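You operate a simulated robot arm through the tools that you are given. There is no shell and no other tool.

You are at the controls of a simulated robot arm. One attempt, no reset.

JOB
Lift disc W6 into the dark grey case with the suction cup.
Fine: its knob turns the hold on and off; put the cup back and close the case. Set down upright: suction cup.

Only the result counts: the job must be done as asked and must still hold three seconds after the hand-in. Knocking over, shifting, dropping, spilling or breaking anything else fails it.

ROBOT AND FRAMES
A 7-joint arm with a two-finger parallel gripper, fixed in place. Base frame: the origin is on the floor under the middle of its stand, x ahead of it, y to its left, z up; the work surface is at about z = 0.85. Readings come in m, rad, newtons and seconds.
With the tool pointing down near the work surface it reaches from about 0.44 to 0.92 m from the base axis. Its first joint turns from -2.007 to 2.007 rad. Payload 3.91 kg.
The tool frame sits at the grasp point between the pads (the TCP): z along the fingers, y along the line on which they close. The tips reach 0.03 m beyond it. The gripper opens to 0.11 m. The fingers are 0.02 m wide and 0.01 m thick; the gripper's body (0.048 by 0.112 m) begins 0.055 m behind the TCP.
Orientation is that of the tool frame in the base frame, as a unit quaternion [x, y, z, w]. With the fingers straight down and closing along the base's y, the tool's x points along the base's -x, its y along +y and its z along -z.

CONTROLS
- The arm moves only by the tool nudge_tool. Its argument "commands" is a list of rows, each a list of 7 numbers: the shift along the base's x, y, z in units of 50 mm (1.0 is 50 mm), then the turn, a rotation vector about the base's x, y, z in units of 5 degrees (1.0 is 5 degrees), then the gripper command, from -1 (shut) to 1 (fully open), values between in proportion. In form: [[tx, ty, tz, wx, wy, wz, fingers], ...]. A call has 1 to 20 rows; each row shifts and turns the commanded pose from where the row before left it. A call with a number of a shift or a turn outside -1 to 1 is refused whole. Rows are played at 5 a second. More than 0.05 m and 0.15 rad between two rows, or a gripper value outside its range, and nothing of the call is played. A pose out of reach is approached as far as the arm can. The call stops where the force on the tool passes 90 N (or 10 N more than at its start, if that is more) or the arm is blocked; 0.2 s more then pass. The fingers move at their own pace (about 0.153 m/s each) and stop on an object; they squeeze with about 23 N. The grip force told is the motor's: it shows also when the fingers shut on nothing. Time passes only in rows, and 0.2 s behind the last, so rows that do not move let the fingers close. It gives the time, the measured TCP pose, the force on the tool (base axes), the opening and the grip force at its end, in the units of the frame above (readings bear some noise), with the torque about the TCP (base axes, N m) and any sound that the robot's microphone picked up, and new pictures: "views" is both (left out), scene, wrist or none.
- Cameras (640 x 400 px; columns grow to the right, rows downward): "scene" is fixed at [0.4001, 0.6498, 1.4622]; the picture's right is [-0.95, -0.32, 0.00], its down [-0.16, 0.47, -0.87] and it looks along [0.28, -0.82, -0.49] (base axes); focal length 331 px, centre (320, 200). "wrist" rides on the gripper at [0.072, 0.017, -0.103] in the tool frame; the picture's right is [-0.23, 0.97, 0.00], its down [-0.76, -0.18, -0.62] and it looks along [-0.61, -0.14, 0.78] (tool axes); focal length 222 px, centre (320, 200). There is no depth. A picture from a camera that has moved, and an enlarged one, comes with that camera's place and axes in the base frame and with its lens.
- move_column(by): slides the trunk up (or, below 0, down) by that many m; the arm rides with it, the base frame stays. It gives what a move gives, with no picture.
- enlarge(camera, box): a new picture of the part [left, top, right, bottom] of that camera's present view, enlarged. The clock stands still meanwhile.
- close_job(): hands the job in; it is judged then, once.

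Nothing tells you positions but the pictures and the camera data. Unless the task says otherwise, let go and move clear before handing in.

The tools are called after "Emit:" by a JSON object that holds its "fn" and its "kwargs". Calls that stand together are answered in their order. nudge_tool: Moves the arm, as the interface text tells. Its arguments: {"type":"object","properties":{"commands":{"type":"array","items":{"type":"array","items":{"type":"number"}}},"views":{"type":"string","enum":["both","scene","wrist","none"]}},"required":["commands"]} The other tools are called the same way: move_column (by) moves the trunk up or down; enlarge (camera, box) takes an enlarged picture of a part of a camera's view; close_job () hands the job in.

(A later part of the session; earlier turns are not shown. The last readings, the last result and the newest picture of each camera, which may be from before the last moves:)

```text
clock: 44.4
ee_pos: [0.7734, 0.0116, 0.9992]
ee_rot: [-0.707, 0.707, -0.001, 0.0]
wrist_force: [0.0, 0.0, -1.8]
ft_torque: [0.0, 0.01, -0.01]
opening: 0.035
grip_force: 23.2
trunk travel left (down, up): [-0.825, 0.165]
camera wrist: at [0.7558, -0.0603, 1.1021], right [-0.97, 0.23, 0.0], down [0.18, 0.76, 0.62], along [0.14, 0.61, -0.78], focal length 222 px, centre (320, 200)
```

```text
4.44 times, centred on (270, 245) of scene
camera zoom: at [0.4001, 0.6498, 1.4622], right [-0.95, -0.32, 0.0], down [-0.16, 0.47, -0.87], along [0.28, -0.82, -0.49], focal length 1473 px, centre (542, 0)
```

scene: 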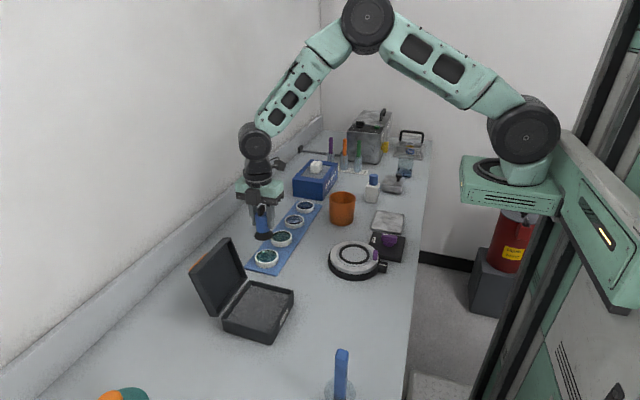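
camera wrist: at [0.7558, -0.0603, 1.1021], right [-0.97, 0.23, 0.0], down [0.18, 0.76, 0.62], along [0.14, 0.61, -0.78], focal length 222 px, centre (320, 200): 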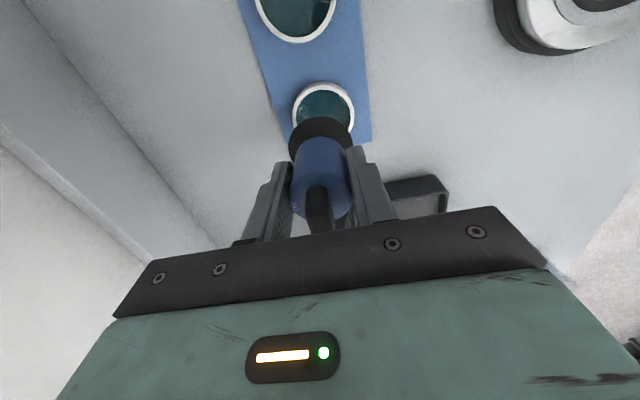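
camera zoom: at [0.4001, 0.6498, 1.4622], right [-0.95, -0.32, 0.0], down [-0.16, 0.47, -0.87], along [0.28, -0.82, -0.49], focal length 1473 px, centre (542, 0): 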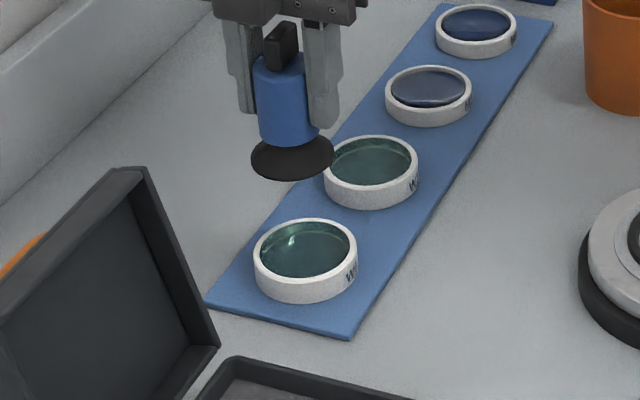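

The cup is over W6 and still secure. Relative to the cup, the disc lies about 3 mm toward −x and 1.6 mm toward +y, so I'll correct that and lower to just above the ring.

Emit:
{"fn": "nudge_tool", "kwargs": {"commands": [[-0.06, 0.03, 0, 0, 0, 0, -1], [0, 0, -0.1, 0, 0, 0, -1], [0, 0, -0.2, 0, 0, 0, -1], [0, 0, -0.25, 0, 0, 0, -1], [0, 0, -0.25, 0, 0, 0, -1], [0, 0, -0.25, 0, 0, 0, -1], [0, 0, -0.2, 0, 0, 0, -1], [0, 0, -0.1, 0, 0, 0, -1], [0, 0, 0, 0, 0, 0, -1]]}}

Emit:
{"fn": "enlarge", "kwargs": {"camera": "wrist", "box": [230, 60, 430, 240]}}

Emit:
{"fn": "enlarge", "kwargs": {"camera": "scene", "box": [240, 230, 300, 290]}}

```text
clock: 46.4
ee_pos: [0.7695, 0.0162, 0.9332]
ee_rot: [-0.707, 0.707, 0.001, 0.0]
wrist_force: [0.2, -0.7, -1.5]
ft_torque: [0.01, 0.0, -0.03]
opening: 0.035
grip_force: 23.3
trunk travel left (down, up): [-0.825, 0.165]
camera wrist: at [0.7526, -0.0567, 1.0353], right [-0.97, 0.23, 0.0], down [0.18, 0.76, 0.62], along [0.14, 0.61, -0.78], focal length 222 px, centre (320, 200)
```

scene: 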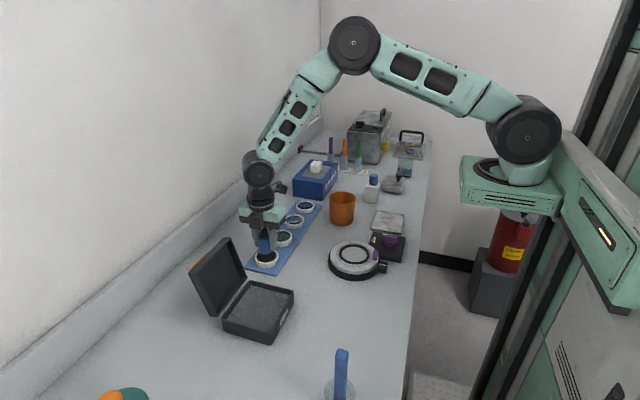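
wrist: 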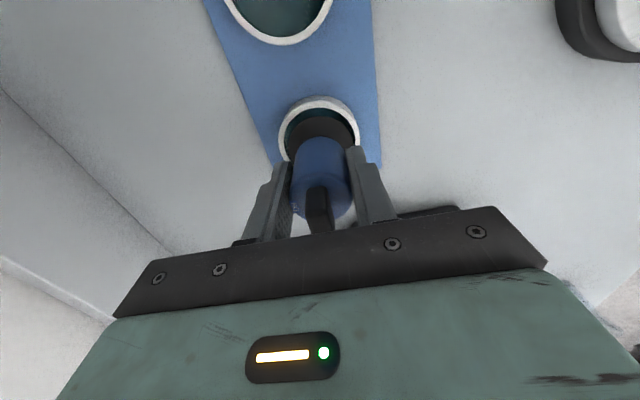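

```text
2.22 times, centred on (330, 150) of wrist
camera zoom: at [0.7526, -0.0567, 1.0353], right [-0.97, 0.23, 0.0], down [0.18, 0.76, 0.62], along [0.14, 0.61, -0.78], focal length 494 px, centre (298, 311)
```

zoom: 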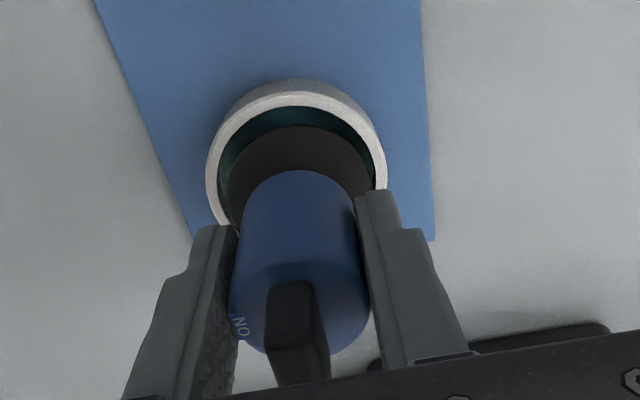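

```text
6.67 times, centred on (270, 260) of scene
camera zoom: at [0.4001, 0.6498, 1.4622], right [-0.95, -0.32, 0.0], down [-0.16, 0.47, -0.87], along [0.28, -0.82, -0.49], focal length 2209 px, centre (653, -200)
```

zoom: 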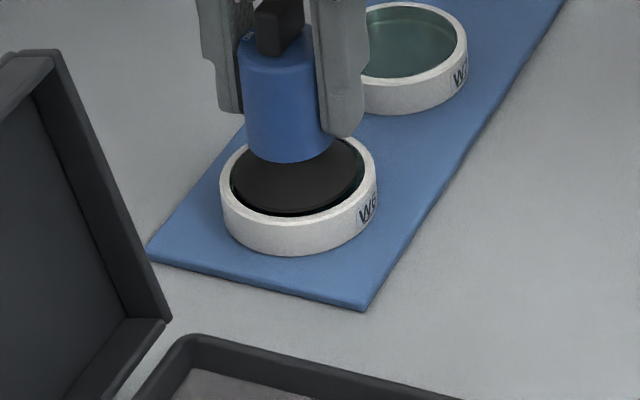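

Emit:
{"fn": "enlarge", "kwargs": {"camera": "scene", "box": [257, 243, 280, 271]}}

Emit:
{"fn": "enlarge", "kwargs": {"camera": "wrist", "box": [270, 90, 370, 170]}}

```text
14.29 times, centred on (268, 257) of scene
camera zoom: at [0.4001, 0.6498, 1.4622], right [-0.95, -0.32, 0.0], down [-0.16, 0.47, -0.87], along [0.28, -0.82, -0.49], focal length 4733 px, centre (1056, -614)
```

zoom: 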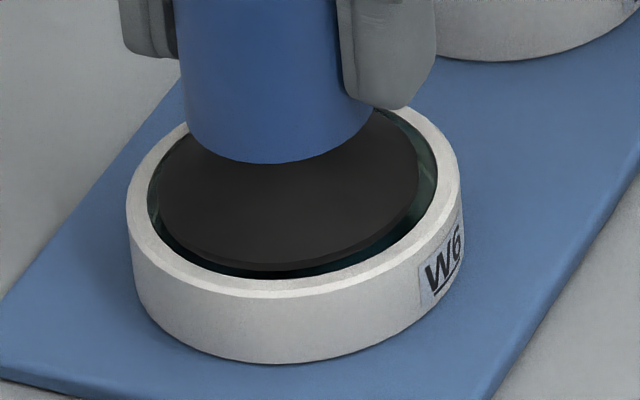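

```text
5.00 times, centred on (320, 130) of wrist
camera zoom: at [0.7526, -0.0567, 1.0353], right [-0.97, 0.23, 0.0], down [0.18, 0.76, 0.62], along [0.14, 0.61, -0.78], focal length 1111 px, centre (320, 550)
```

zoom: 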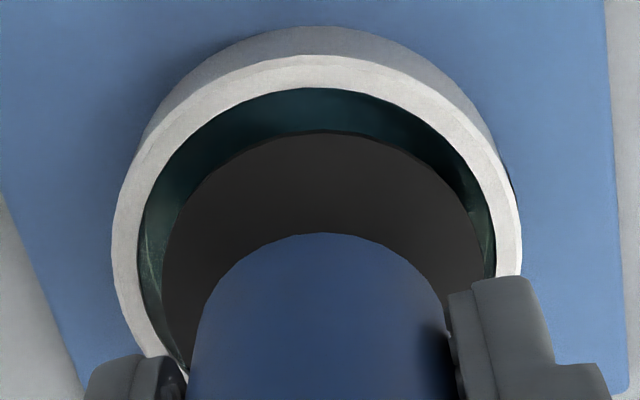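

Comparing both cameras, the cup bottom is about 2.6 mm above the ring top and about 3 mm too far toward +y. I'll shift −3 mm in y and check the centring again.

Emit:
{"fn": "nudge_tool", "kwargs": {"commands": [[0, -0.06, 0, 0, 0, 0, -1], [0, 0, 0, 0, 0, 0, -1]]}}

Emit:
{"fn": "enlarge", "kwargs": {"camera": "scene", "box": [257, 243, 280, 271]}}

Emit:
{"fn": "enlarge", "kwargs": {"camera": "wrist", "box": [270, 90, 370, 170]}}

```text
clock: 47.0
ee_pos: [0.7696, 0.0132, 0.9326]
ee_rot: [0.707, -0.707, 0.001, 0.0]
wrist_force: [0.3, -1.3, -2.0]
ft_torque: [0.03, 0.0, -0.04]
opening: 0.0354
grip_force: 23.8
trunk travel left (down, up): [-0.825, 0.165]
camera wrist: at [0.7526, -0.06, 1.0354], right [-0.97, 0.23, 0.0], down [0.18, 0.76, 0.62], along [0.14, 0.61, -0.78], focal length 222 px, centre (320, 200)
```

scene: 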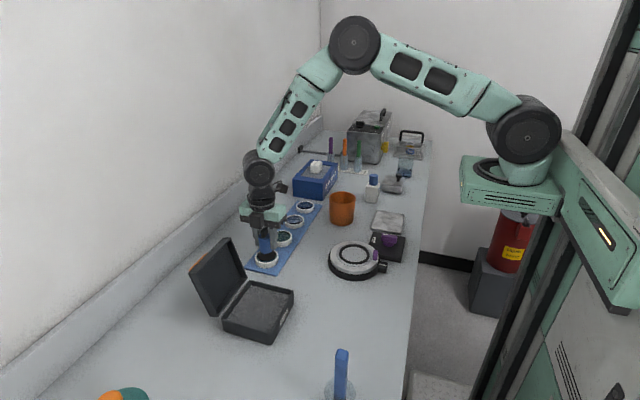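
wrist: 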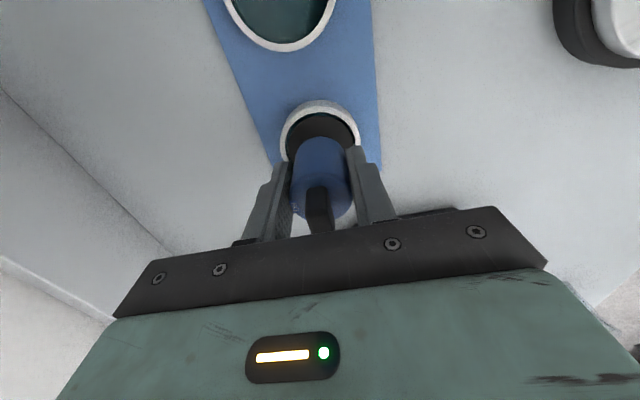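

```text
14.29 times, centred on (268, 257) of scene
camera zoom: at [0.4001, 0.6498, 1.4622], right [-0.95, -0.32, 0.0], down [-0.16, 0.47, -0.87], along [0.28, -0.82, -0.49], focal length 4733 px, centre (1056, -614)
```

zoom: 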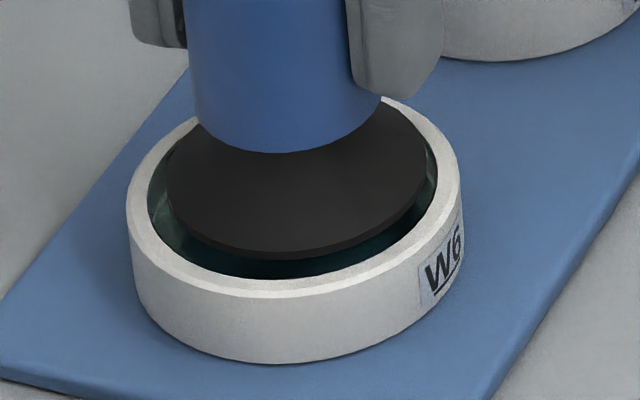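

```text
5.00 times, centred on (320, 130) of wrist
camera zoom: at [0.7526, -0.06, 1.0354], right [-0.97, 0.23, 0.0], down [0.18, 0.76, 0.62], along [0.14, 0.61, -0.78], focal length 1111 px, centre (320, 550)
```

zoom: 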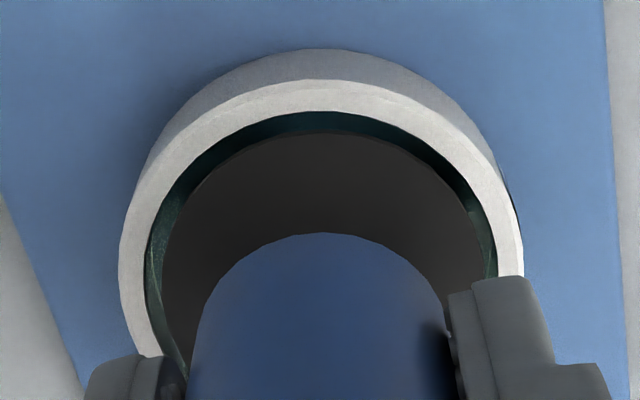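

The cup is now centred in the ring in both views. I'll lower it slowly into the ring onto the glass, watching the force.

Emit:
{"fn": "nudge_tool", "kwargs": {"commands": [[0.01, 0, -0.04, 0, 0, 0, -1], [0, 0, -0.04, 0, 0, 0, -1], [0, 0, -0.04, 0, 0, 0, -1], [0, 0, 0, 0, 0, 0, -1]], "views": "none"}}

Emit:
{"fn": "enlarge", "kwargs": {"camera": "scene", "box": [257, 243, 280, 271]}}

Emit:
{"fn": "enlarge", "kwargs": {"camera": "wrist", "box": [270, 90, 370, 170]}}

```text
clock: 48.0
ee_pos: [0.7699, 0.0116, 0.928]
ee_rot: [0.707, -0.707, 0.001, 0.0]
wrist_force: [-2.1, 0.0, 22.0]
ft_torque: [0.08, 0.14, -0.02]
opening: 0.0352
grip_force: 23.5
trunk travel left (down, up): [-0.825, 0.165]
```

```text
14.29 times, centred on (268, 257) of scene
camera zoom: at [0.4001, 0.6498, 1.4622], right [-0.95, -0.32, 0.0], down [-0.16, 0.47, -0.87], along [0.28, -0.82, -0.49], focal length 4733 px, centre (1056, -614)
```

zoom: 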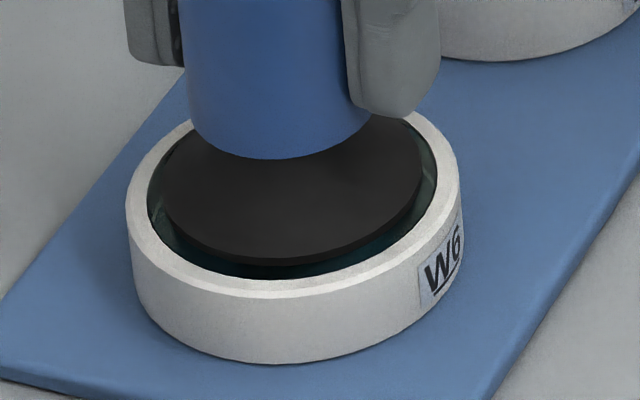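

```text
5.00 times, centred on (320, 130) of wrist
camera zoom: at [0.7533, -0.0602, 1.0305], right [-0.97, 0.23, 0.0], down [0.18, 0.76, 0.62], along [0.14, 0.61, -0.78], focal length 1111 px, centre (320, 550)
```

zoom: 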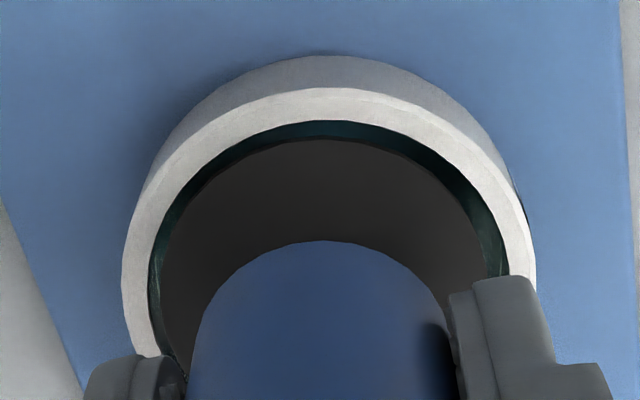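

I have contact at 22 N, and the cup sits inside the ring with an even gap, so it is on the glass. I'll relax the pressure a little.

Emit:
{"fn": "nudge_tool", "kwargs": {"commands": [[0, 0, 0.025, 0, 0, 0, -1], [0, 0, 0, 0, 0, 0, -1]], "views": "none"}}

Emit:
{"fn": "nudge_tool", "kwargs": {"commands": [[0, 0, 0, 0, 0, 0, -1]], "views": "none"}}

```text
clock: 48.6
ee_pos: [0.7705, 0.0117, 0.9288]
ee_rot: [0.708, -0.707, 0.0, -0.001]
wrist_force: [1.6, 2.4, 14.1]
ft_torque: [0.2, -0.11, 0.02]
opening: 0.0351
grip_force: 22.8
trunk travel left (down, up): [-0.825, 0.165]
```

```text
clock: 49.0
ee_pos: [0.7711, 0.0109, 0.9281]
ee_rot: [0.707, -0.707, 0.0, 0.0]
wrist_force: [1.6, 3.3, 12.8]
ft_torque: [0.15, -0.1, 0.02]
opening: 0.0349
grip_force: 23.0
trunk travel left (down, up): [-0.825, 0.165]
```

Emit:
{"fn": "nudge_tool", "kwargs": {"commands": [[0, 0, 0.03, 0, 0, 0, -1], [0, 0, 0, 0, 0, 0, -1], [0, 0, 0, 0, 0, 0, -0.2], [0, 0, 0, 0, 0, 0, 0.1], [0, 0, 0, 0, 0, 0, 0.1]]}}

Emit:
{"fn": "enlarge", "kwargs": {"camera": "scene", "box": [250, 225, 290, 273]}}

Emit:
{"fn": "enlarge", "kwargs": {"camera": "wrist", "box": [240, 80, 400, 220]}}

```text
clock: 50.2
ee_pos: [0.7709, 0.0112, 0.93]
ee_rot: [-0.707, 0.707, 0.0, -0.001]
wrist_force: [0.5, -0.5, 0.2]
ft_torque: [0.01, 0.01, -0.02]
opening: 0.0606
grip_force: 0.1
trunk travel left (down, up): [-0.825, 0.165]
camera wrist: at [0.7535, -0.0607, 1.0321], right [-0.97, 0.23, 0.0], down [0.18, 0.76, 0.62], along [0.14, 0.61, -0.78], focal length 222 px, centre (320, 200)
```

scene: 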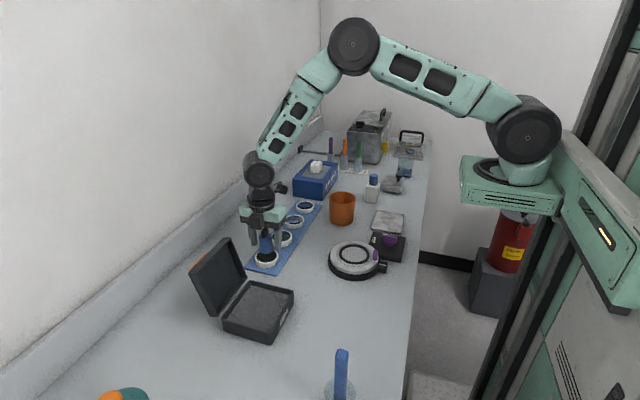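
wrist: 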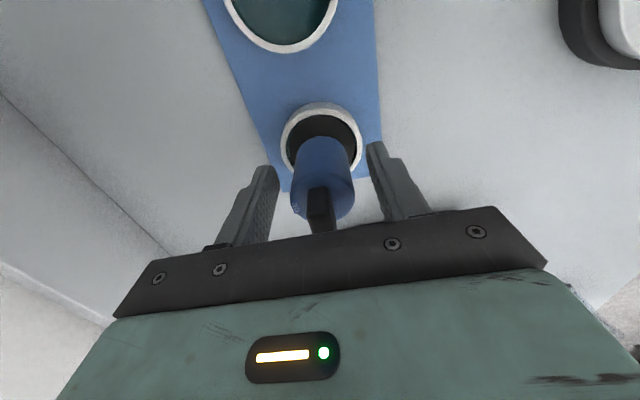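

```text
8.33 times, centred on (270, 249) of scene
camera zoom: at [0.4001, 0.6498, 1.4622], right [-0.95, -0.32, 0.0], down [-0.16, 0.47, -0.87], along [0.28, -0.82, -0.49], focal length 2761 px, centre (737, -208)
```

zoom: 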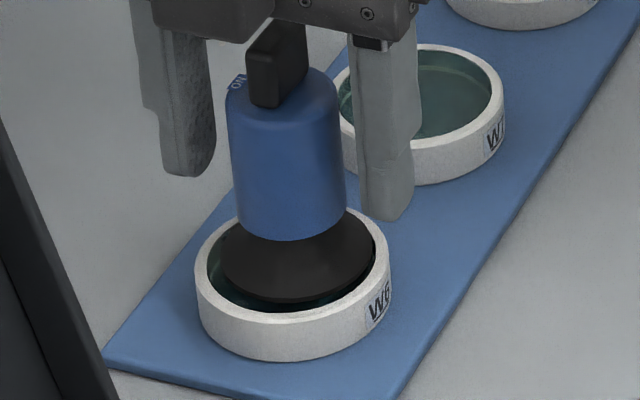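

```text
2.86 times, centred on (320, 150) of wrist
camera zoom: at [0.7535, -0.0607, 1.0321], right [-0.97, 0.23, 0.0], down [0.18, 0.76, 0.62], along [0.14, 0.61, -0.78], focal length 635 px, centre (320, 343)
```

zoom: 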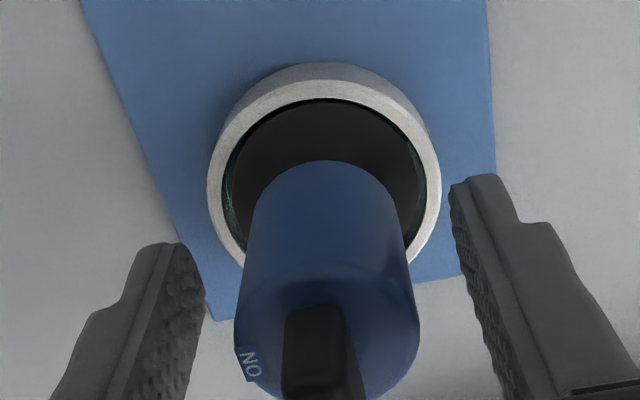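

The cup stands upright on W6. I'll rise so that only the fingertips reach the knob, then close on it.

Emit:
{"fn": "nudge_tool", "kwargs": {"commands": [[0, 0, 0.3, 0, 0, 0, 0.1], [0, 0, 0.4, 0, 0, 0, 0], [0, 0, 0.38, 0, 0, 0, -0.3], [0, 0, 0, 0, 0, 0, -0.6]]}}

Emit:
{"fn": "enlarge", "kwargs": {"camera": "scene", "box": [250, 225, 290, 273]}}

Emit:
{"fn": "enlarge", "kwargs": {"camera": "wrist", "box": [240, 80, 400, 220]}}

```text
clock: 51.2
ee_pos: [0.7706, 0.0112, 0.984]
ee_rot: [-0.707, 0.707, 0.0, 0.001]
wrist_force: [-0.6, -0.2, 0.1]
ft_torque: [0.02, -0.01, -0.01]
opening: 0.022
grip_force: 0.0
trunk travel left (down, up): [-0.825, 0.165]
camera wrist: at [0.7536, -0.0607, 1.0868], right [-0.97, 0.23, 0.0], down [0.18, 0.76, 0.62], along [0.14, 0.61, -0.78], focal length 222 px, centre (320, 200)
```

scene: 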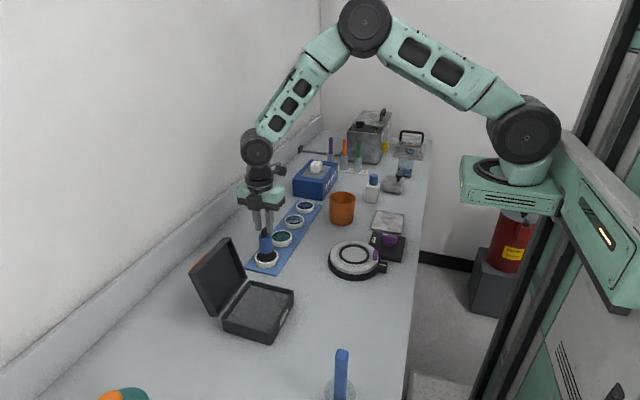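
wrist: 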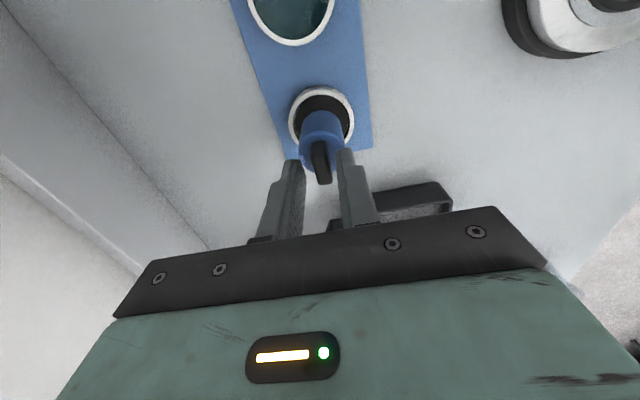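

```text
8.33 times, centred on (270, 249) of scene
camera zoom: at [0.4001, 0.6498, 1.4622], right [-0.95, -0.32, 0.0], down [-0.16, 0.47, -0.87], along [0.28, -0.82, -0.49], focal length 2761 px, centre (737, -208)
```

zoom: 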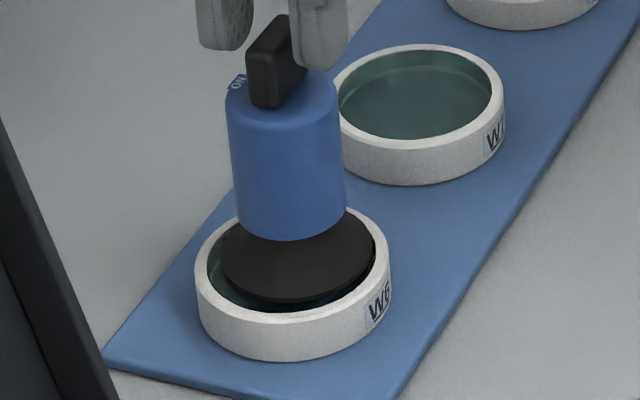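

```text
2.86 times, centred on (320, 150) of wrist
camera zoom: at [0.7536, -0.0607, 1.0868], right [-0.97, 0.23, 0.0], down [0.18, 0.76, 0.62], along [0.14, 0.61, -0.78], focal length 635 px, centre (320, 343)
```

zoom: 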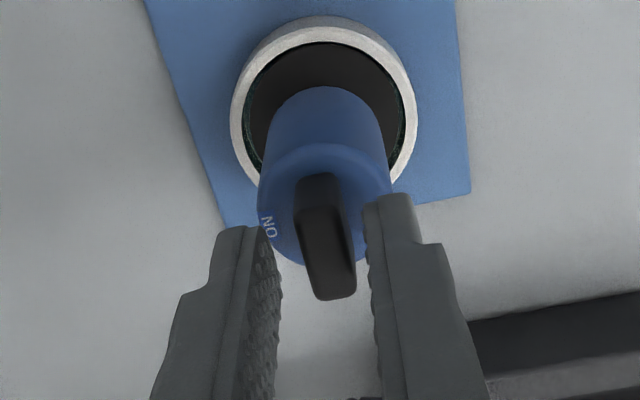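

Emit:
{"fn": "nudge_tool", "kwargs": {"commands": [[0, 0, -0.03, 0, 0, 0, -0.7], [0, 0, 0, 0, 0, 0, -0.8], [0, 0, 0, 0, 0, 0, -1], [0, 0, 0, 0, 0, 0, -1]]}}

Emit:
{"fn": "enlarge", "kwargs": {"camera": "scene", "box": [250, 225, 290, 273]}}

Emit:
{"fn": "enlarge", "kwargs": {"camera": "wrist", "box": [240, 80, 400, 220]}}

```text
clock: 52.2
ee_pos: [0.769, 0.0127, 0.9819]
ee_rot: [0.707, -0.707, 0.001, 0.0]
wrist_force: [-1.4, 0.7, 2.0]
ft_torque: [0.02, 0.05, 0.0]
opening: 0.0101
grip_force: 23.2
trunk travel left (down, up): [-0.825, 0.165]
camera wrist: at [0.7532, -0.0609, 1.0847], right [-0.97, 0.23, 0.0], down [0.18, 0.76, 0.62], along [0.14, 0.61, -0.78], focal length 222 px, centre (320, 200)
```

scene: 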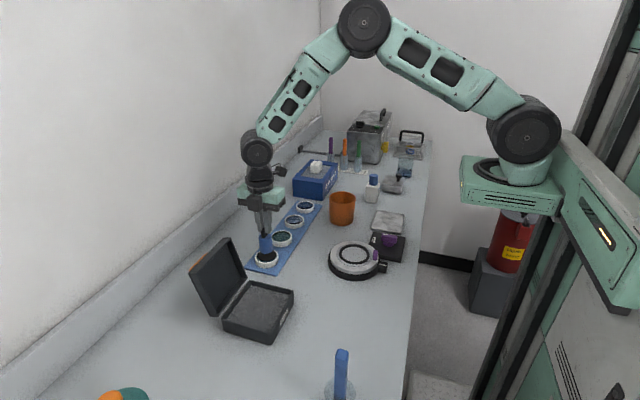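
wrist: 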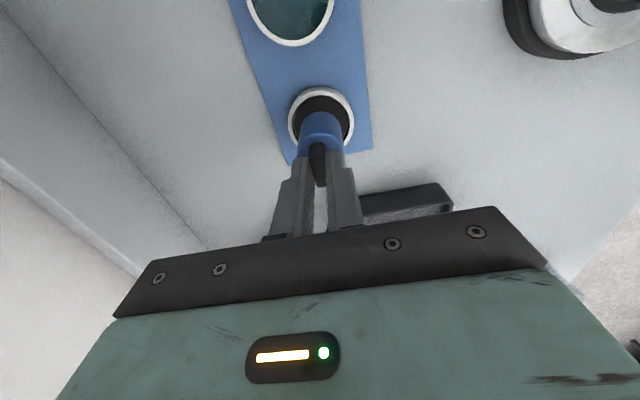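

```text
8.33 times, centred on (270, 249) of scene
camera zoom: at [0.4001, 0.6498, 1.4622], right [-0.95, -0.32, 0.0], down [-0.16, 0.47, -0.87], along [0.28, -0.82, -0.49], focal length 2761 px, centre (737, -208)
```

zoom: 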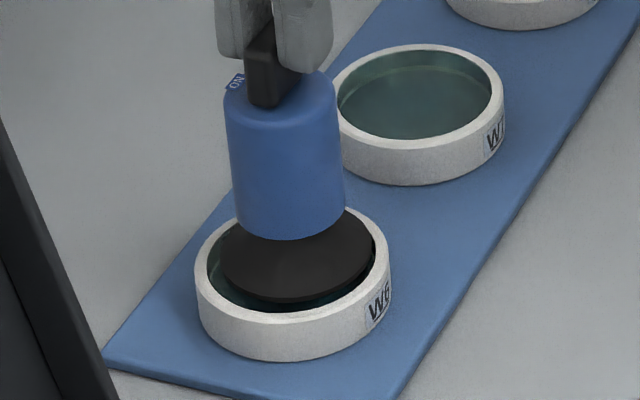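

```text
2.86 times, centred on (320, 150) of wrist
camera zoom: at [0.7532, -0.0609, 1.0847], right [-0.97, 0.23, 0.0], down [0.18, 0.76, 0.62], along [0.14, 0.61, -0.78], focal length 635 px, centre (320, 343)
```

zoom: 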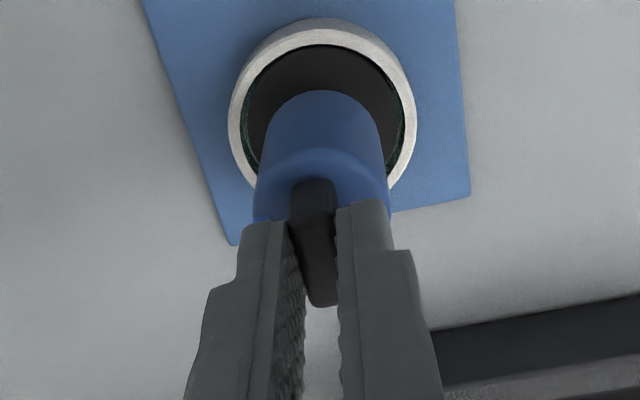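

The knob is pinched. I'll press down lightly so the cup can't spin, then try a small clockwise turn and watch the torque.

Emit:
{"fn": "nudge_tool", "kwargs": {"commands": [[0, 0, -0.02, 0, 0, 0, -1], [0, 0, -0.02, 0, 0, 0, -1], [0, 0, 0, 0, 0, 0, -1]], "views": "none"}}

Emit:
{"fn": "nudge_tool", "kwargs": {"commands": [[0, 0, 0, 0, 0, -0.8, -1], [0, 0, 0, 0, 0, -0.8, -1], [0, 0, 0, 0, 0, 0, -1]]}}

Emit:
{"fn": "enlarge", "kwargs": {"camera": "scene", "box": [250, 225, 290, 273]}}

Emit:
{"fn": "enlarge", "kwargs": {"camera": "wrist", "box": [240, 80, 400, 220]}}

```text
clock: 53.0
ee_pos: [0.7712, 0.0113, 0.983]
ee_rot: [0.708, -0.707, 0.001, 0.0]
wrist_force: [-4.3, -1.6, 17.4]
ft_torque: [-0.03, 0.13, 0.01]
opening: 0.0099
grip_force: 22.8
trunk travel left (down, up): [-0.825, 0.165]
```

```text
clock: 53.8
ee_pos: [0.7711, 0.0109, 0.9818]
ee_rot: [-0.656, 0.755, 0.0, 0.001]
wrist_force: [1.0, 2.7, 21.8]
ft_torque: [0.21, 0.03, 0.15]
opening: 0.0102
grip_force: 22.8
trunk travel left (down, up): [-0.825, 0.165]
camera wrist: at [0.7435, -0.0575, 1.084], right [-0.93, 0.36, 0.0], down [0.28, 0.73, 0.62], along [0.23, 0.58, -0.78], focal length 222 px, centre (320, 200)
```

scene: 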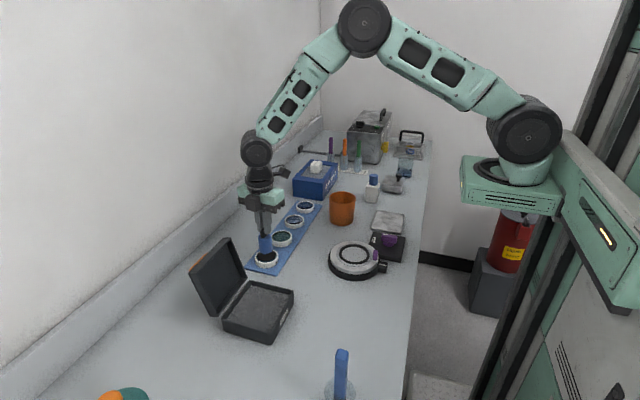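
wrist: 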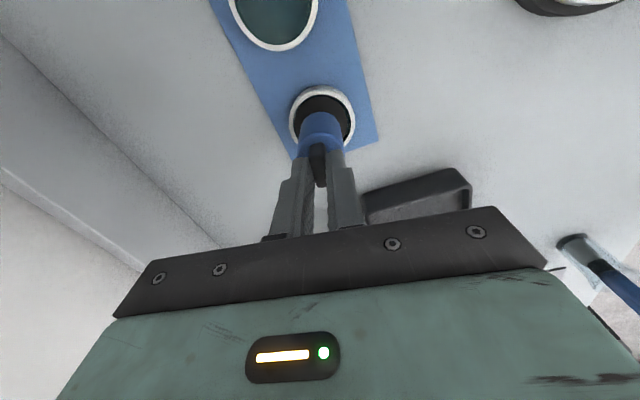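

```text
8.33 times, centred on (270, 249) of scene
camera zoom: at [0.4001, 0.6498, 1.4622], right [-0.95, -0.32, 0.0], down [-0.16, 0.47, -0.87], along [0.28, -0.82, -0.49], focal length 2761 px, centre (737, -208)
```

zoom: 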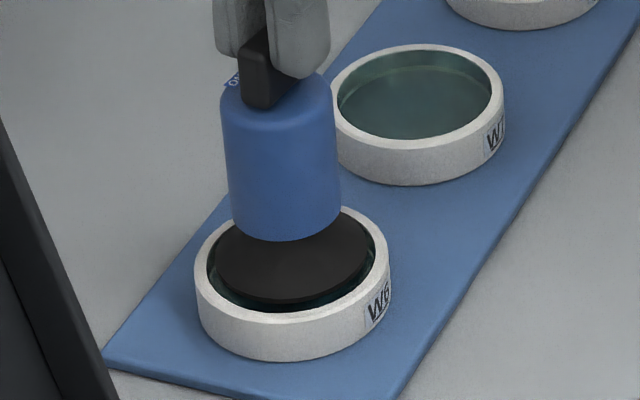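

```text
2.86 times, centred on (320, 150) of wrist
camera zoom: at [0.7435, -0.0575, 1.084], right [-0.93, 0.36, 0.0], down [0.28, 0.73, 0.62], along [0.23, 0.58, -0.78], focal length 635 px, centre (320, 343)
```

zoom: 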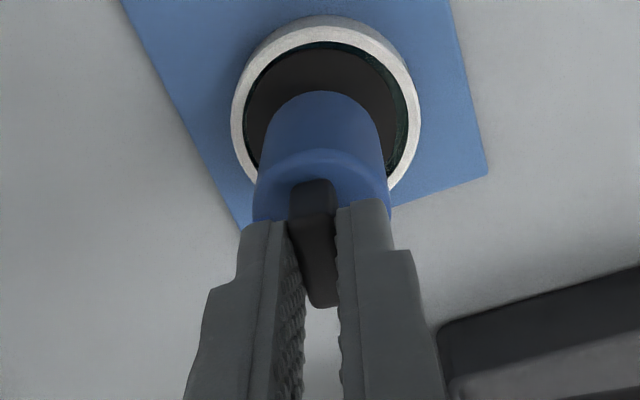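

Emit:
{"fn": "enlarge", "kwargs": {"camera": "scene", "box": [258, 226, 280, 246]}}

```text
16.00 times, centred on (269, 236) of scene
camera zoom: at [0.4001, 0.6498, 1.4622], right [-0.95, -0.32, 0.0], down [-0.16, 0.47, -0.87], along [0.28, -0.82, -0.49], focal length 5301 px, centre (1136, -376)
```

zoom: 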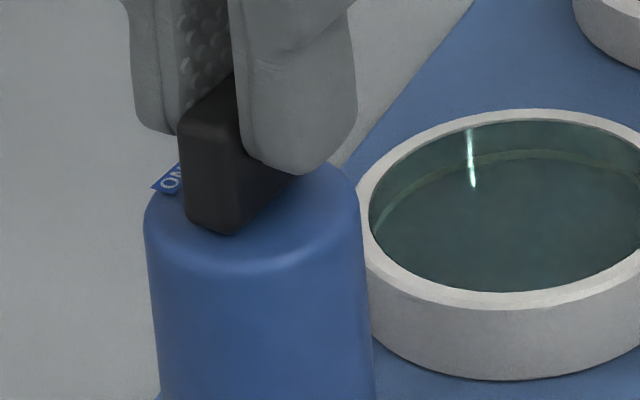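

Emit:
{"fn": "nudge_tool", "kwargs": {"commands": [[0, 0, 0, 0, 0, -1, -1], [0, 0, 0, 0, 0, -1, -1], [0, 0, 0, 0, 0, -1, -1], [0, 0, 0, 0, 0, -1, -1], [0, 0, 0, 0, 0, 0, -1]]}}

Emit:
{"fn": "enlarge", "kwargs": {"camera": "scene", "box": [258, 226, 280, 246]}}

Emit:
{"fn": "enlarge", "kwargs": {"camera": "wrist", "box": [240, 80, 400, 220]}}

```text
clock: 55.0
ee_pos: [0.7692, 0.0094, 0.9802]
ee_rot: [-0.514, 0.858, 0.0, 0.0]
wrist_force: [-0.2, -2.5, 20.5]
ft_torque: [-0.23, 0.08, 0.19]
opening: 0.0101
grip_force: 23.2
trunk travel left (down, up): [-0.825, 0.165]
camera wrist: at [0.7206, -0.0452, 1.0828], right [-0.75, 0.66, 0.0], down [0.52, 0.59, 0.62], along [0.41, 0.47, -0.78], focal length 222 px, centre (320, 200)
```

scene: 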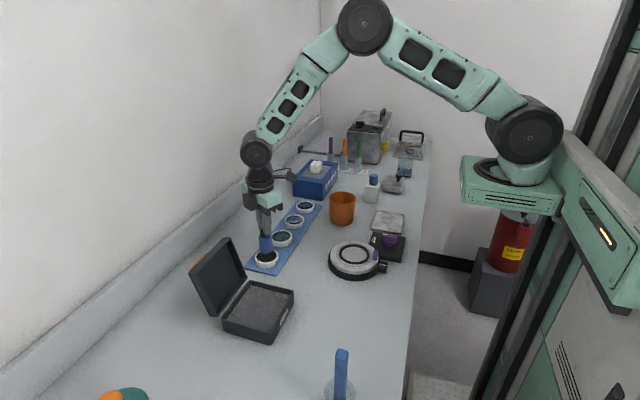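
wrist: 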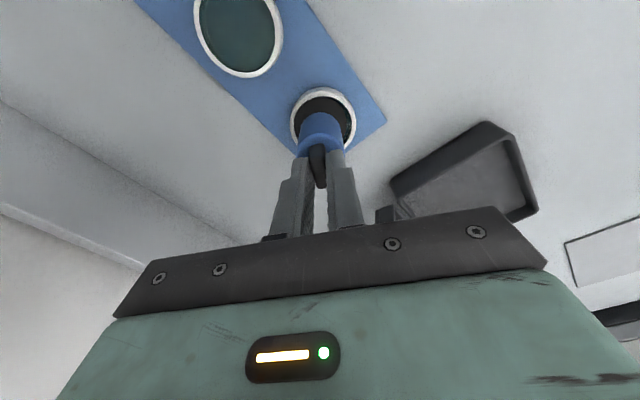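

```text
16.00 times, centred on (269, 236) of scene
camera zoom: at [0.4001, 0.6498, 1.4622], right [-0.95, -0.32, 0.0], down [-0.16, 0.47, -0.87], along [0.28, -0.82, -0.49], focal length 5301 px, centre (1136, -376)
```

zoom: 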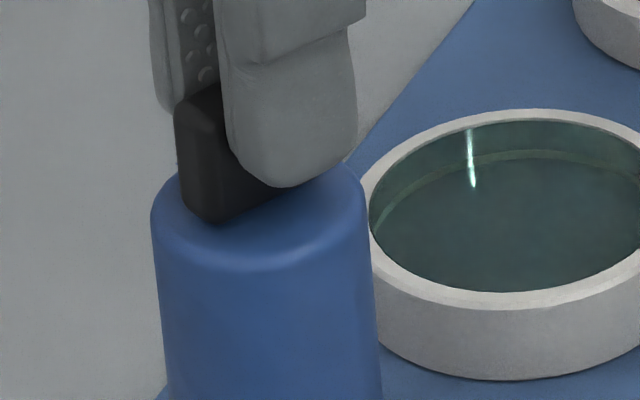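

```text
2.86 times, centred on (320, 150) of wrist
camera zoom: at [0.7206, -0.0452, 1.0828], right [-0.75, 0.66, 0.0], down [0.52, 0.59, 0.62], along [0.41, 0.47, -0.78], focal length 635 px, centre (320, 343)
```

zoom: 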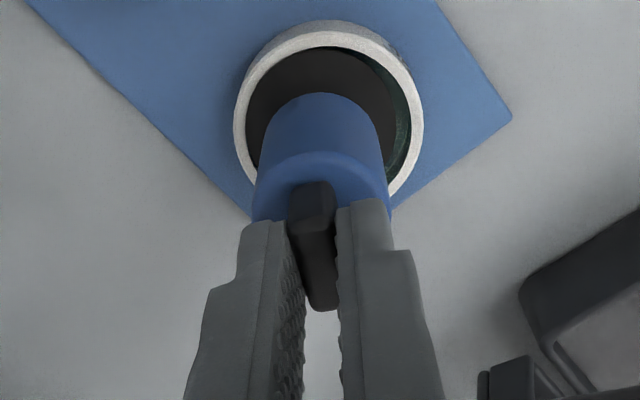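

Emit:
{"fn": "enlarge", "kwargs": {"camera": "scene", "box": [250, 225, 290, 273]}}

Emit:
{"fn": "enlarge", "kwargs": {"camera": "wrist", "box": [290, 130, 350, 180]}}

```text
8.33 times, centred on (270, 249) of scene
camera zoom: at [0.4001, 0.6498, 1.4622], right [-0.95, -0.32, 0.0], down [-0.16, 0.47, -0.87], along [0.28, -0.82, -0.49], focal length 2761 px, centre (737, -208)
```

zoom: 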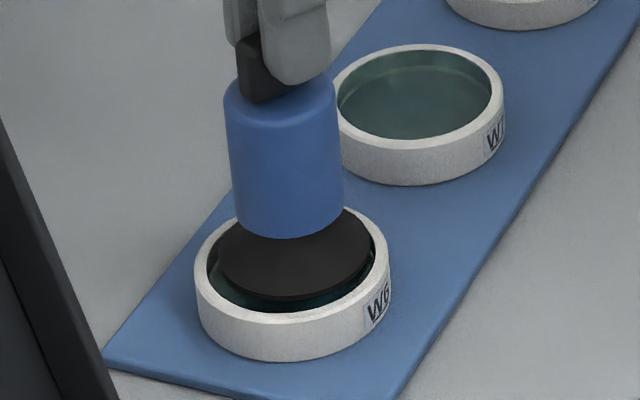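

```text
8.00 times, centred on (320, 155) of wrist
camera zoom: at [0.7206, -0.0452, 1.0828], right [-0.75, 0.66, 0.0], down [0.52, 0.59, 0.62], along [0.41, 0.47, -0.78], focal length 1777 px, centre (320, 560)
```

zoom: 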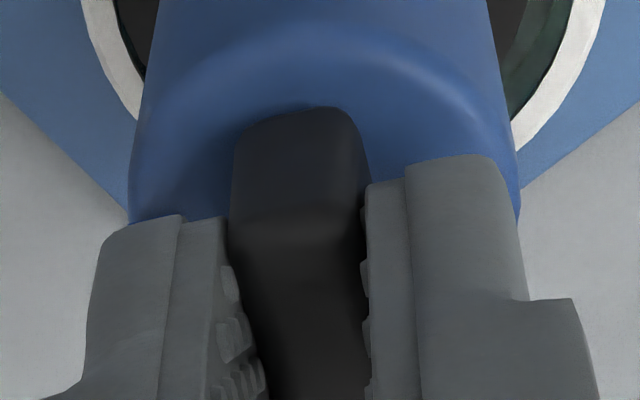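

The ring stayed put, but the "ON" mark has gone behind the knob, so the cup body seems to be turning along with the knob. That suggests clockwise is blocked, so I'll try counter-clockwise and compare the torque.

Emit:
{"fn": "nudge_tool", "kwargs": {"commands": [[0, 0, 0, 0, 0, 1, -1], [0, 0, 0, 0, 0, 1, -1], [0, 0, 0, 0, 0, 1, -1], [0, 0, 0, 0, 0, 1, -1], [0, 0, 0, 0, 0, 0, -1]], "views": "none"}}

Emit:
{"fn": "enlarge", "kwargs": {"camera": "scene", "box": [258, 226, 280, 246]}}

```text
clock: 56.2
ee_pos: [0.7703, 0.0112, 0.9799]
ee_rot: [-0.656, 0.755, 0.0, 0.0]
wrist_force: [1.1, -4.5, 14.0]
ft_torque: [-0.42, -0.04, 0.0]
opening: 0.0098
grip_force: 22.2
trunk travel left (down, up): [-0.825, 0.165]
```

```text
16.00 times, centred on (269, 236) of scene
camera zoom: at [0.4001, 0.6498, 1.4622], right [-0.95, -0.32, 0.0], down [-0.16, 0.47, -0.87], along [0.28, -0.82, -0.49], focal length 5301 px, centre (1136, -376)
```

zoom: 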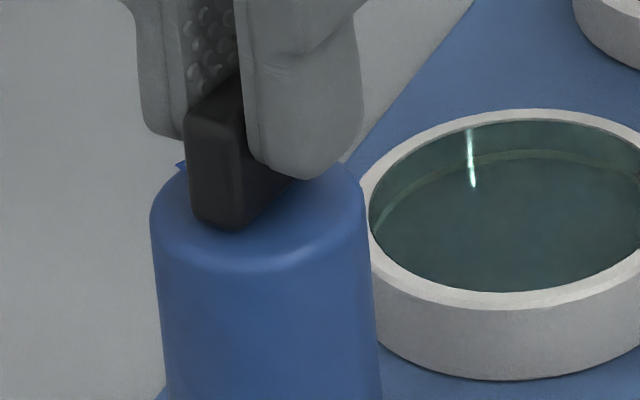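

The knob turns freely counter-clockwise (zero torque) while clockwise is a stop, so ON is counter-clockwise. I'll continue that way.

Emit:
{"fn": "nudge_tool", "kwargs": {"commands": [[0, 0, 0, 0, 0, 1, -1], [0, 0, 0, 0, 0, 1, -1], [0, 0, 0, 0, 0, 1, -1], [0, 0, 0, 0, 0, 1, -1], [0, 0, 0, 0, 0, 1, -1], [0, 0, 0, 0, 0, 1, -1], [0, 0, 0, 0, 0, 1, -1], [0, 0, 0, 0, 0, 1, -1], [0, 0, 0, 0, 0, 0, -1]]}}

Emit:
{"fn": "enlarge", "kwargs": {"camera": "scene", "box": [258, 226, 280, 246]}}

Emit:
{"fn": "enlarge", "kwargs": {"camera": "wrist", "box": [240, 80, 400, 220]}}

```text
clock: 58.2
ee_pos: [0.7696, 0.0114, 0.9806]
ee_rot: [0.875, -0.484, 0.0, -0.001]
wrist_force: [2.0, 1.0, 9.3]
ft_torque: [0.16, -0.01, -0.01]
opening: 0.0101
grip_force: 23.2
trunk travel left (down, up): [-0.825, 0.165]
camera wrist: at [0.7942, -0.0588, 1.0826], right [-0.95, -0.32, 0.0], down [-0.25, 0.74, 0.62], along [-0.2, 0.59, -0.78], focal length 222 px, centre (320, 200)
```

scene: 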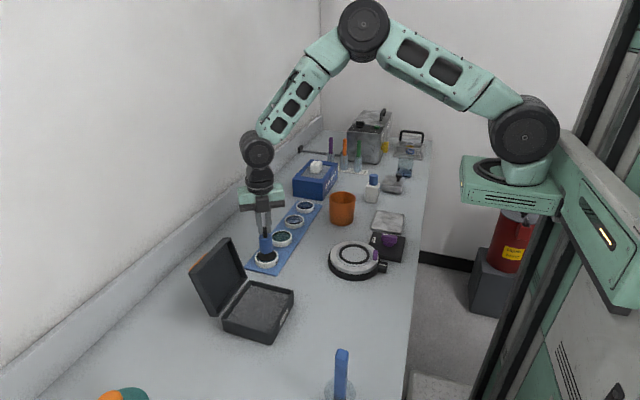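
wrist: 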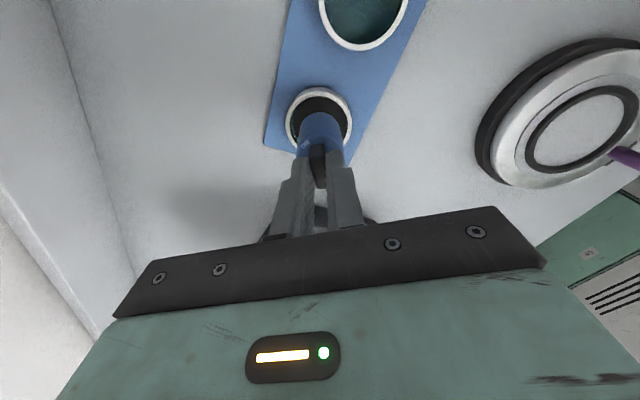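

```text
16.00 times, centred on (269, 236) of scene
camera zoom: at [0.4001, 0.6498, 1.4622], right [-0.95, -0.32, 0.0], down [-0.16, 0.47, -0.87], along [0.28, -0.82, -0.49], focal length 5301 px, centre (1136, -376)
```

zoom: 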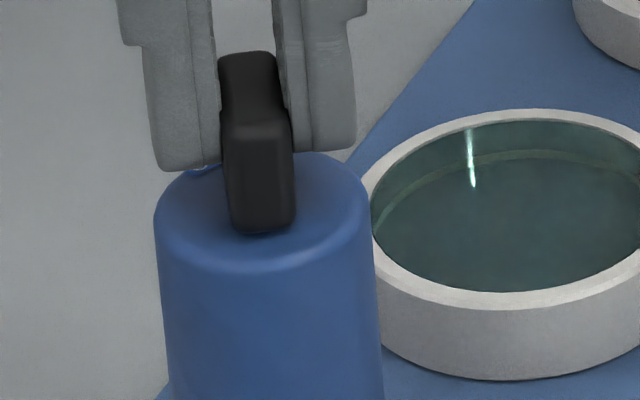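

```text
2.86 times, centred on (320, 150) of wrist
camera zoom: at [0.7942, -0.0588, 1.0826], right [-0.95, -0.32, 0.0], down [-0.25, 0.74, 0.62], along [-0.2, 0.59, -0.78], focal length 635 px, centre (320, 343)
```

zoom: 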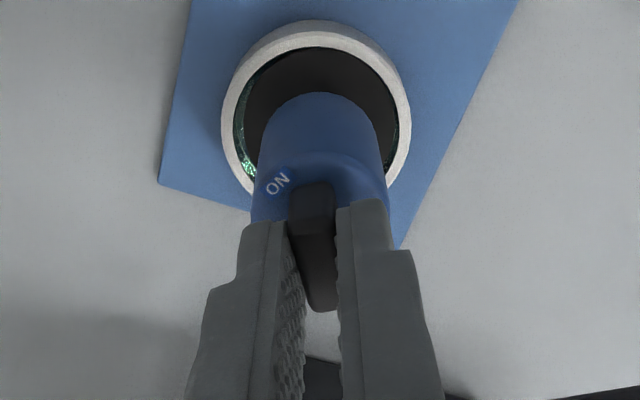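

The knob is turning toward the "ON" mark, with about 30–40° to go. I'll continue, watching for the end stop.

Emit:
{"fn": "nudge_tool", "kwargs": {"commands": [[0, 0, 0, 0, 0, 1, -1], [0, 0, 0, 0, 0, 1, -1], [0, 0, 0, 0, 0, 1, -1], [0, 0, 0, 0, 0, 1, -1], [0, 0, 0, 0, 0, 1, -1], [0, 0, 0, 0, 0, 0, -1]]}}

Emit:
{"fn": "enlarge", "kwargs": {"camera": "wrist", "box": [240, 80, 400, 220]}}

Emit:
{"fn": "enlarge", "kwargs": {"camera": "scene", "box": [250, 225, 290, 273]}}

```text
clock: 59.6
ee_pos: [0.7699, 0.0106, 0.9803]
ee_rot: [0.959, -0.283, -0.001, 0.0]
wrist_force: [2.4, 0.7, 6.3]
ft_torque: [0.01, -0.14, -0.01]
opening: 0.0098
grip_force: 23.1
trunk travel left (down, up): [-0.825, 0.165]
camera wrist: at [0.822, -0.0417, 1.0826], right [-0.72, -0.69, 0.0], down [-0.54, 0.56, 0.62], along [-0.43, 0.45, -0.78], focal length 222 px, centre (320, 200)
```

scene: 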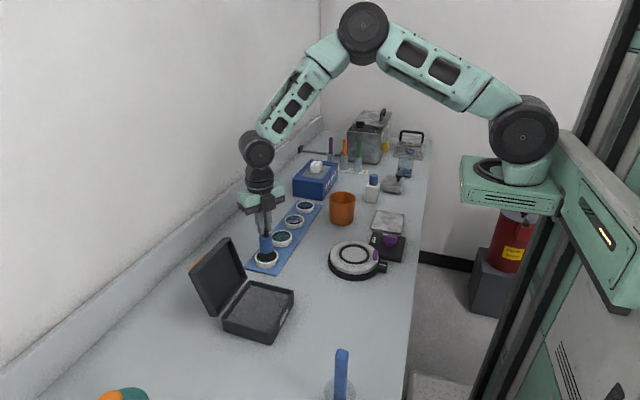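
wrist: 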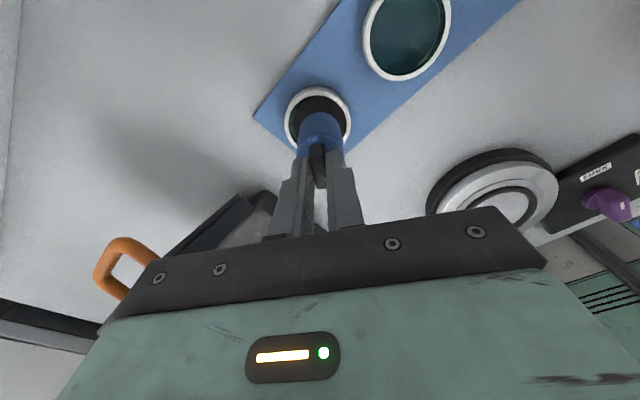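

```text
2.86 times, centred on (320, 150) of wrist
camera zoom: at [0.822, -0.0417, 1.0826], right [-0.72, -0.69, 0.0], down [-0.54, 0.56, 0.62], along [-0.43, 0.45, -0.78], focal length 635 px, centre (320, 343)
```

zoom: 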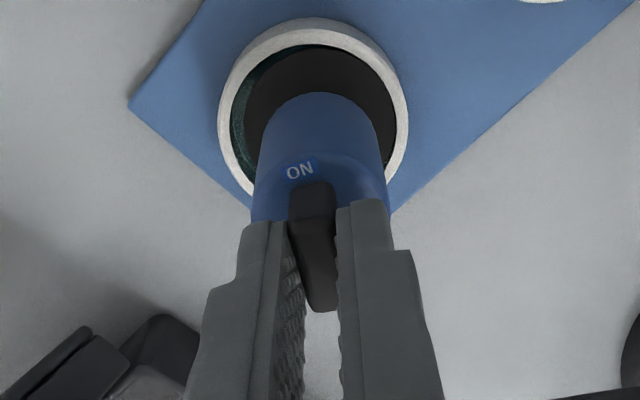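

```text
8.33 times, centred on (270, 249) of scene
camera zoom: at [0.4001, 0.6498, 1.4622], right [-0.95, -0.32, 0.0], down [-0.16, 0.47, -0.87], along [0.28, -0.82, -0.49], focal length 2761 px, centre (737, -208)
```

zoom: 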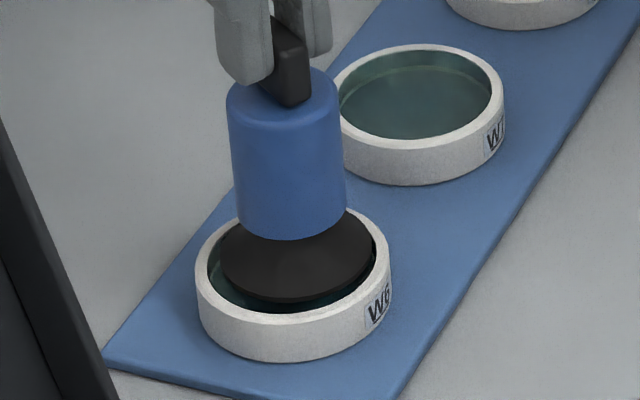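

Emit:
{"fn": "nudge_tool", "kwargs": {"commands": [[0, 0, 0, 0, 0, 1, -1], [0, 0, 0, 0, 0, 1, -1], [0, 0, 0, 0, 0, 0, -1]], "views": "none"}}

Emit:
{"fn": "enlarge", "kwargs": {"camera": "wrist", "box": [290, 110, 350, 170]}}

Emit:
{"fn": "nudge_tool", "kwargs": {"commands": [[0, 0, 0, 0, 0, 1, -1], [0, 0, 0, 0, 0, 0, -1]], "views": "none"}}

Emit:
{"fn": "enlarge", "kwargs": {"camera": "wrist", "box": [290, 110, 350, 170]}}

```text
clock: 60.4
ee_pos: [0.7703, 0.0124, 0.9805]
ee_rot: [0.98, -0.198, 0.0, 0.0]
wrist_force: [-2.6, 4.4, 5.6]
ft_torque: [0.27, 0.42, -0.07]
opening: 0.0099
grip_force: 22.8
trunk travel left (down, up): [-0.825, 0.165]
```

```text
6.67 times, centred on (320, 140) of wrist
camera zoom: at [0.8298, -0.0314, 1.0825], right [-0.59, -0.81, 0.0], down [-0.63, 0.46, 0.62], along [-0.5, 0.37, -0.78], focal length 1481 px, centre (320, 600)
```

zoom: 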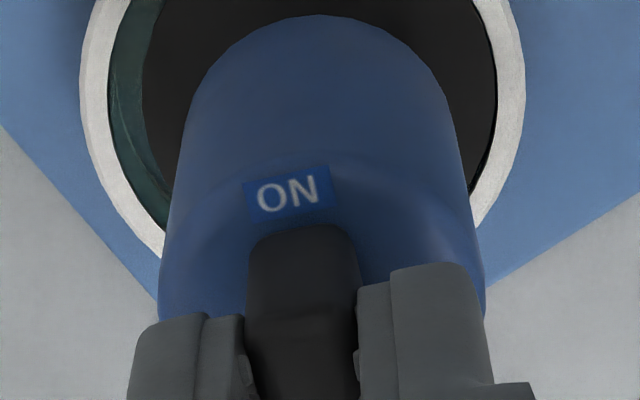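

```text
clock: 61.0
ee_pos: [0.7697, 0.0115, 0.9796]
ee_rot: [0.988, -0.157, 0.0, 0.0]
wrist_force: [-5.5, 3.4, 4.7]
ft_torque: [0.29, 0.65, -0.08]
opening: 0.01
grip_force: 22.6
trunk travel left (down, up): [-0.825, 0.165]
```

```text
6.67 times, centred on (320, 140) of wrist
camera zoom: at [0.8332, -0.0265, 1.0824], right [-0.52, -0.86, 0.0], down [-0.67, 0.4, 0.62], along [-0.53, 0.32, -0.78], focal length 1481 px, centre (320, 600)
```

zoom: 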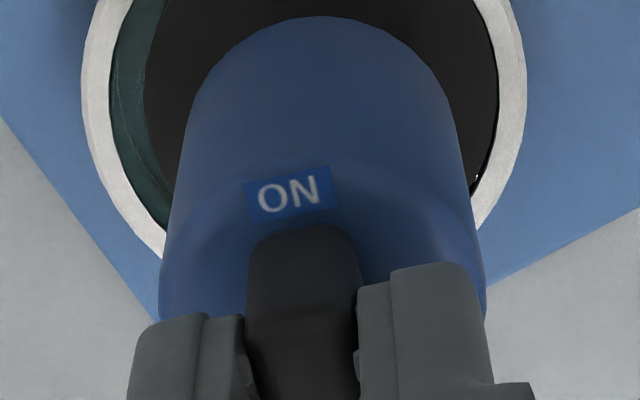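

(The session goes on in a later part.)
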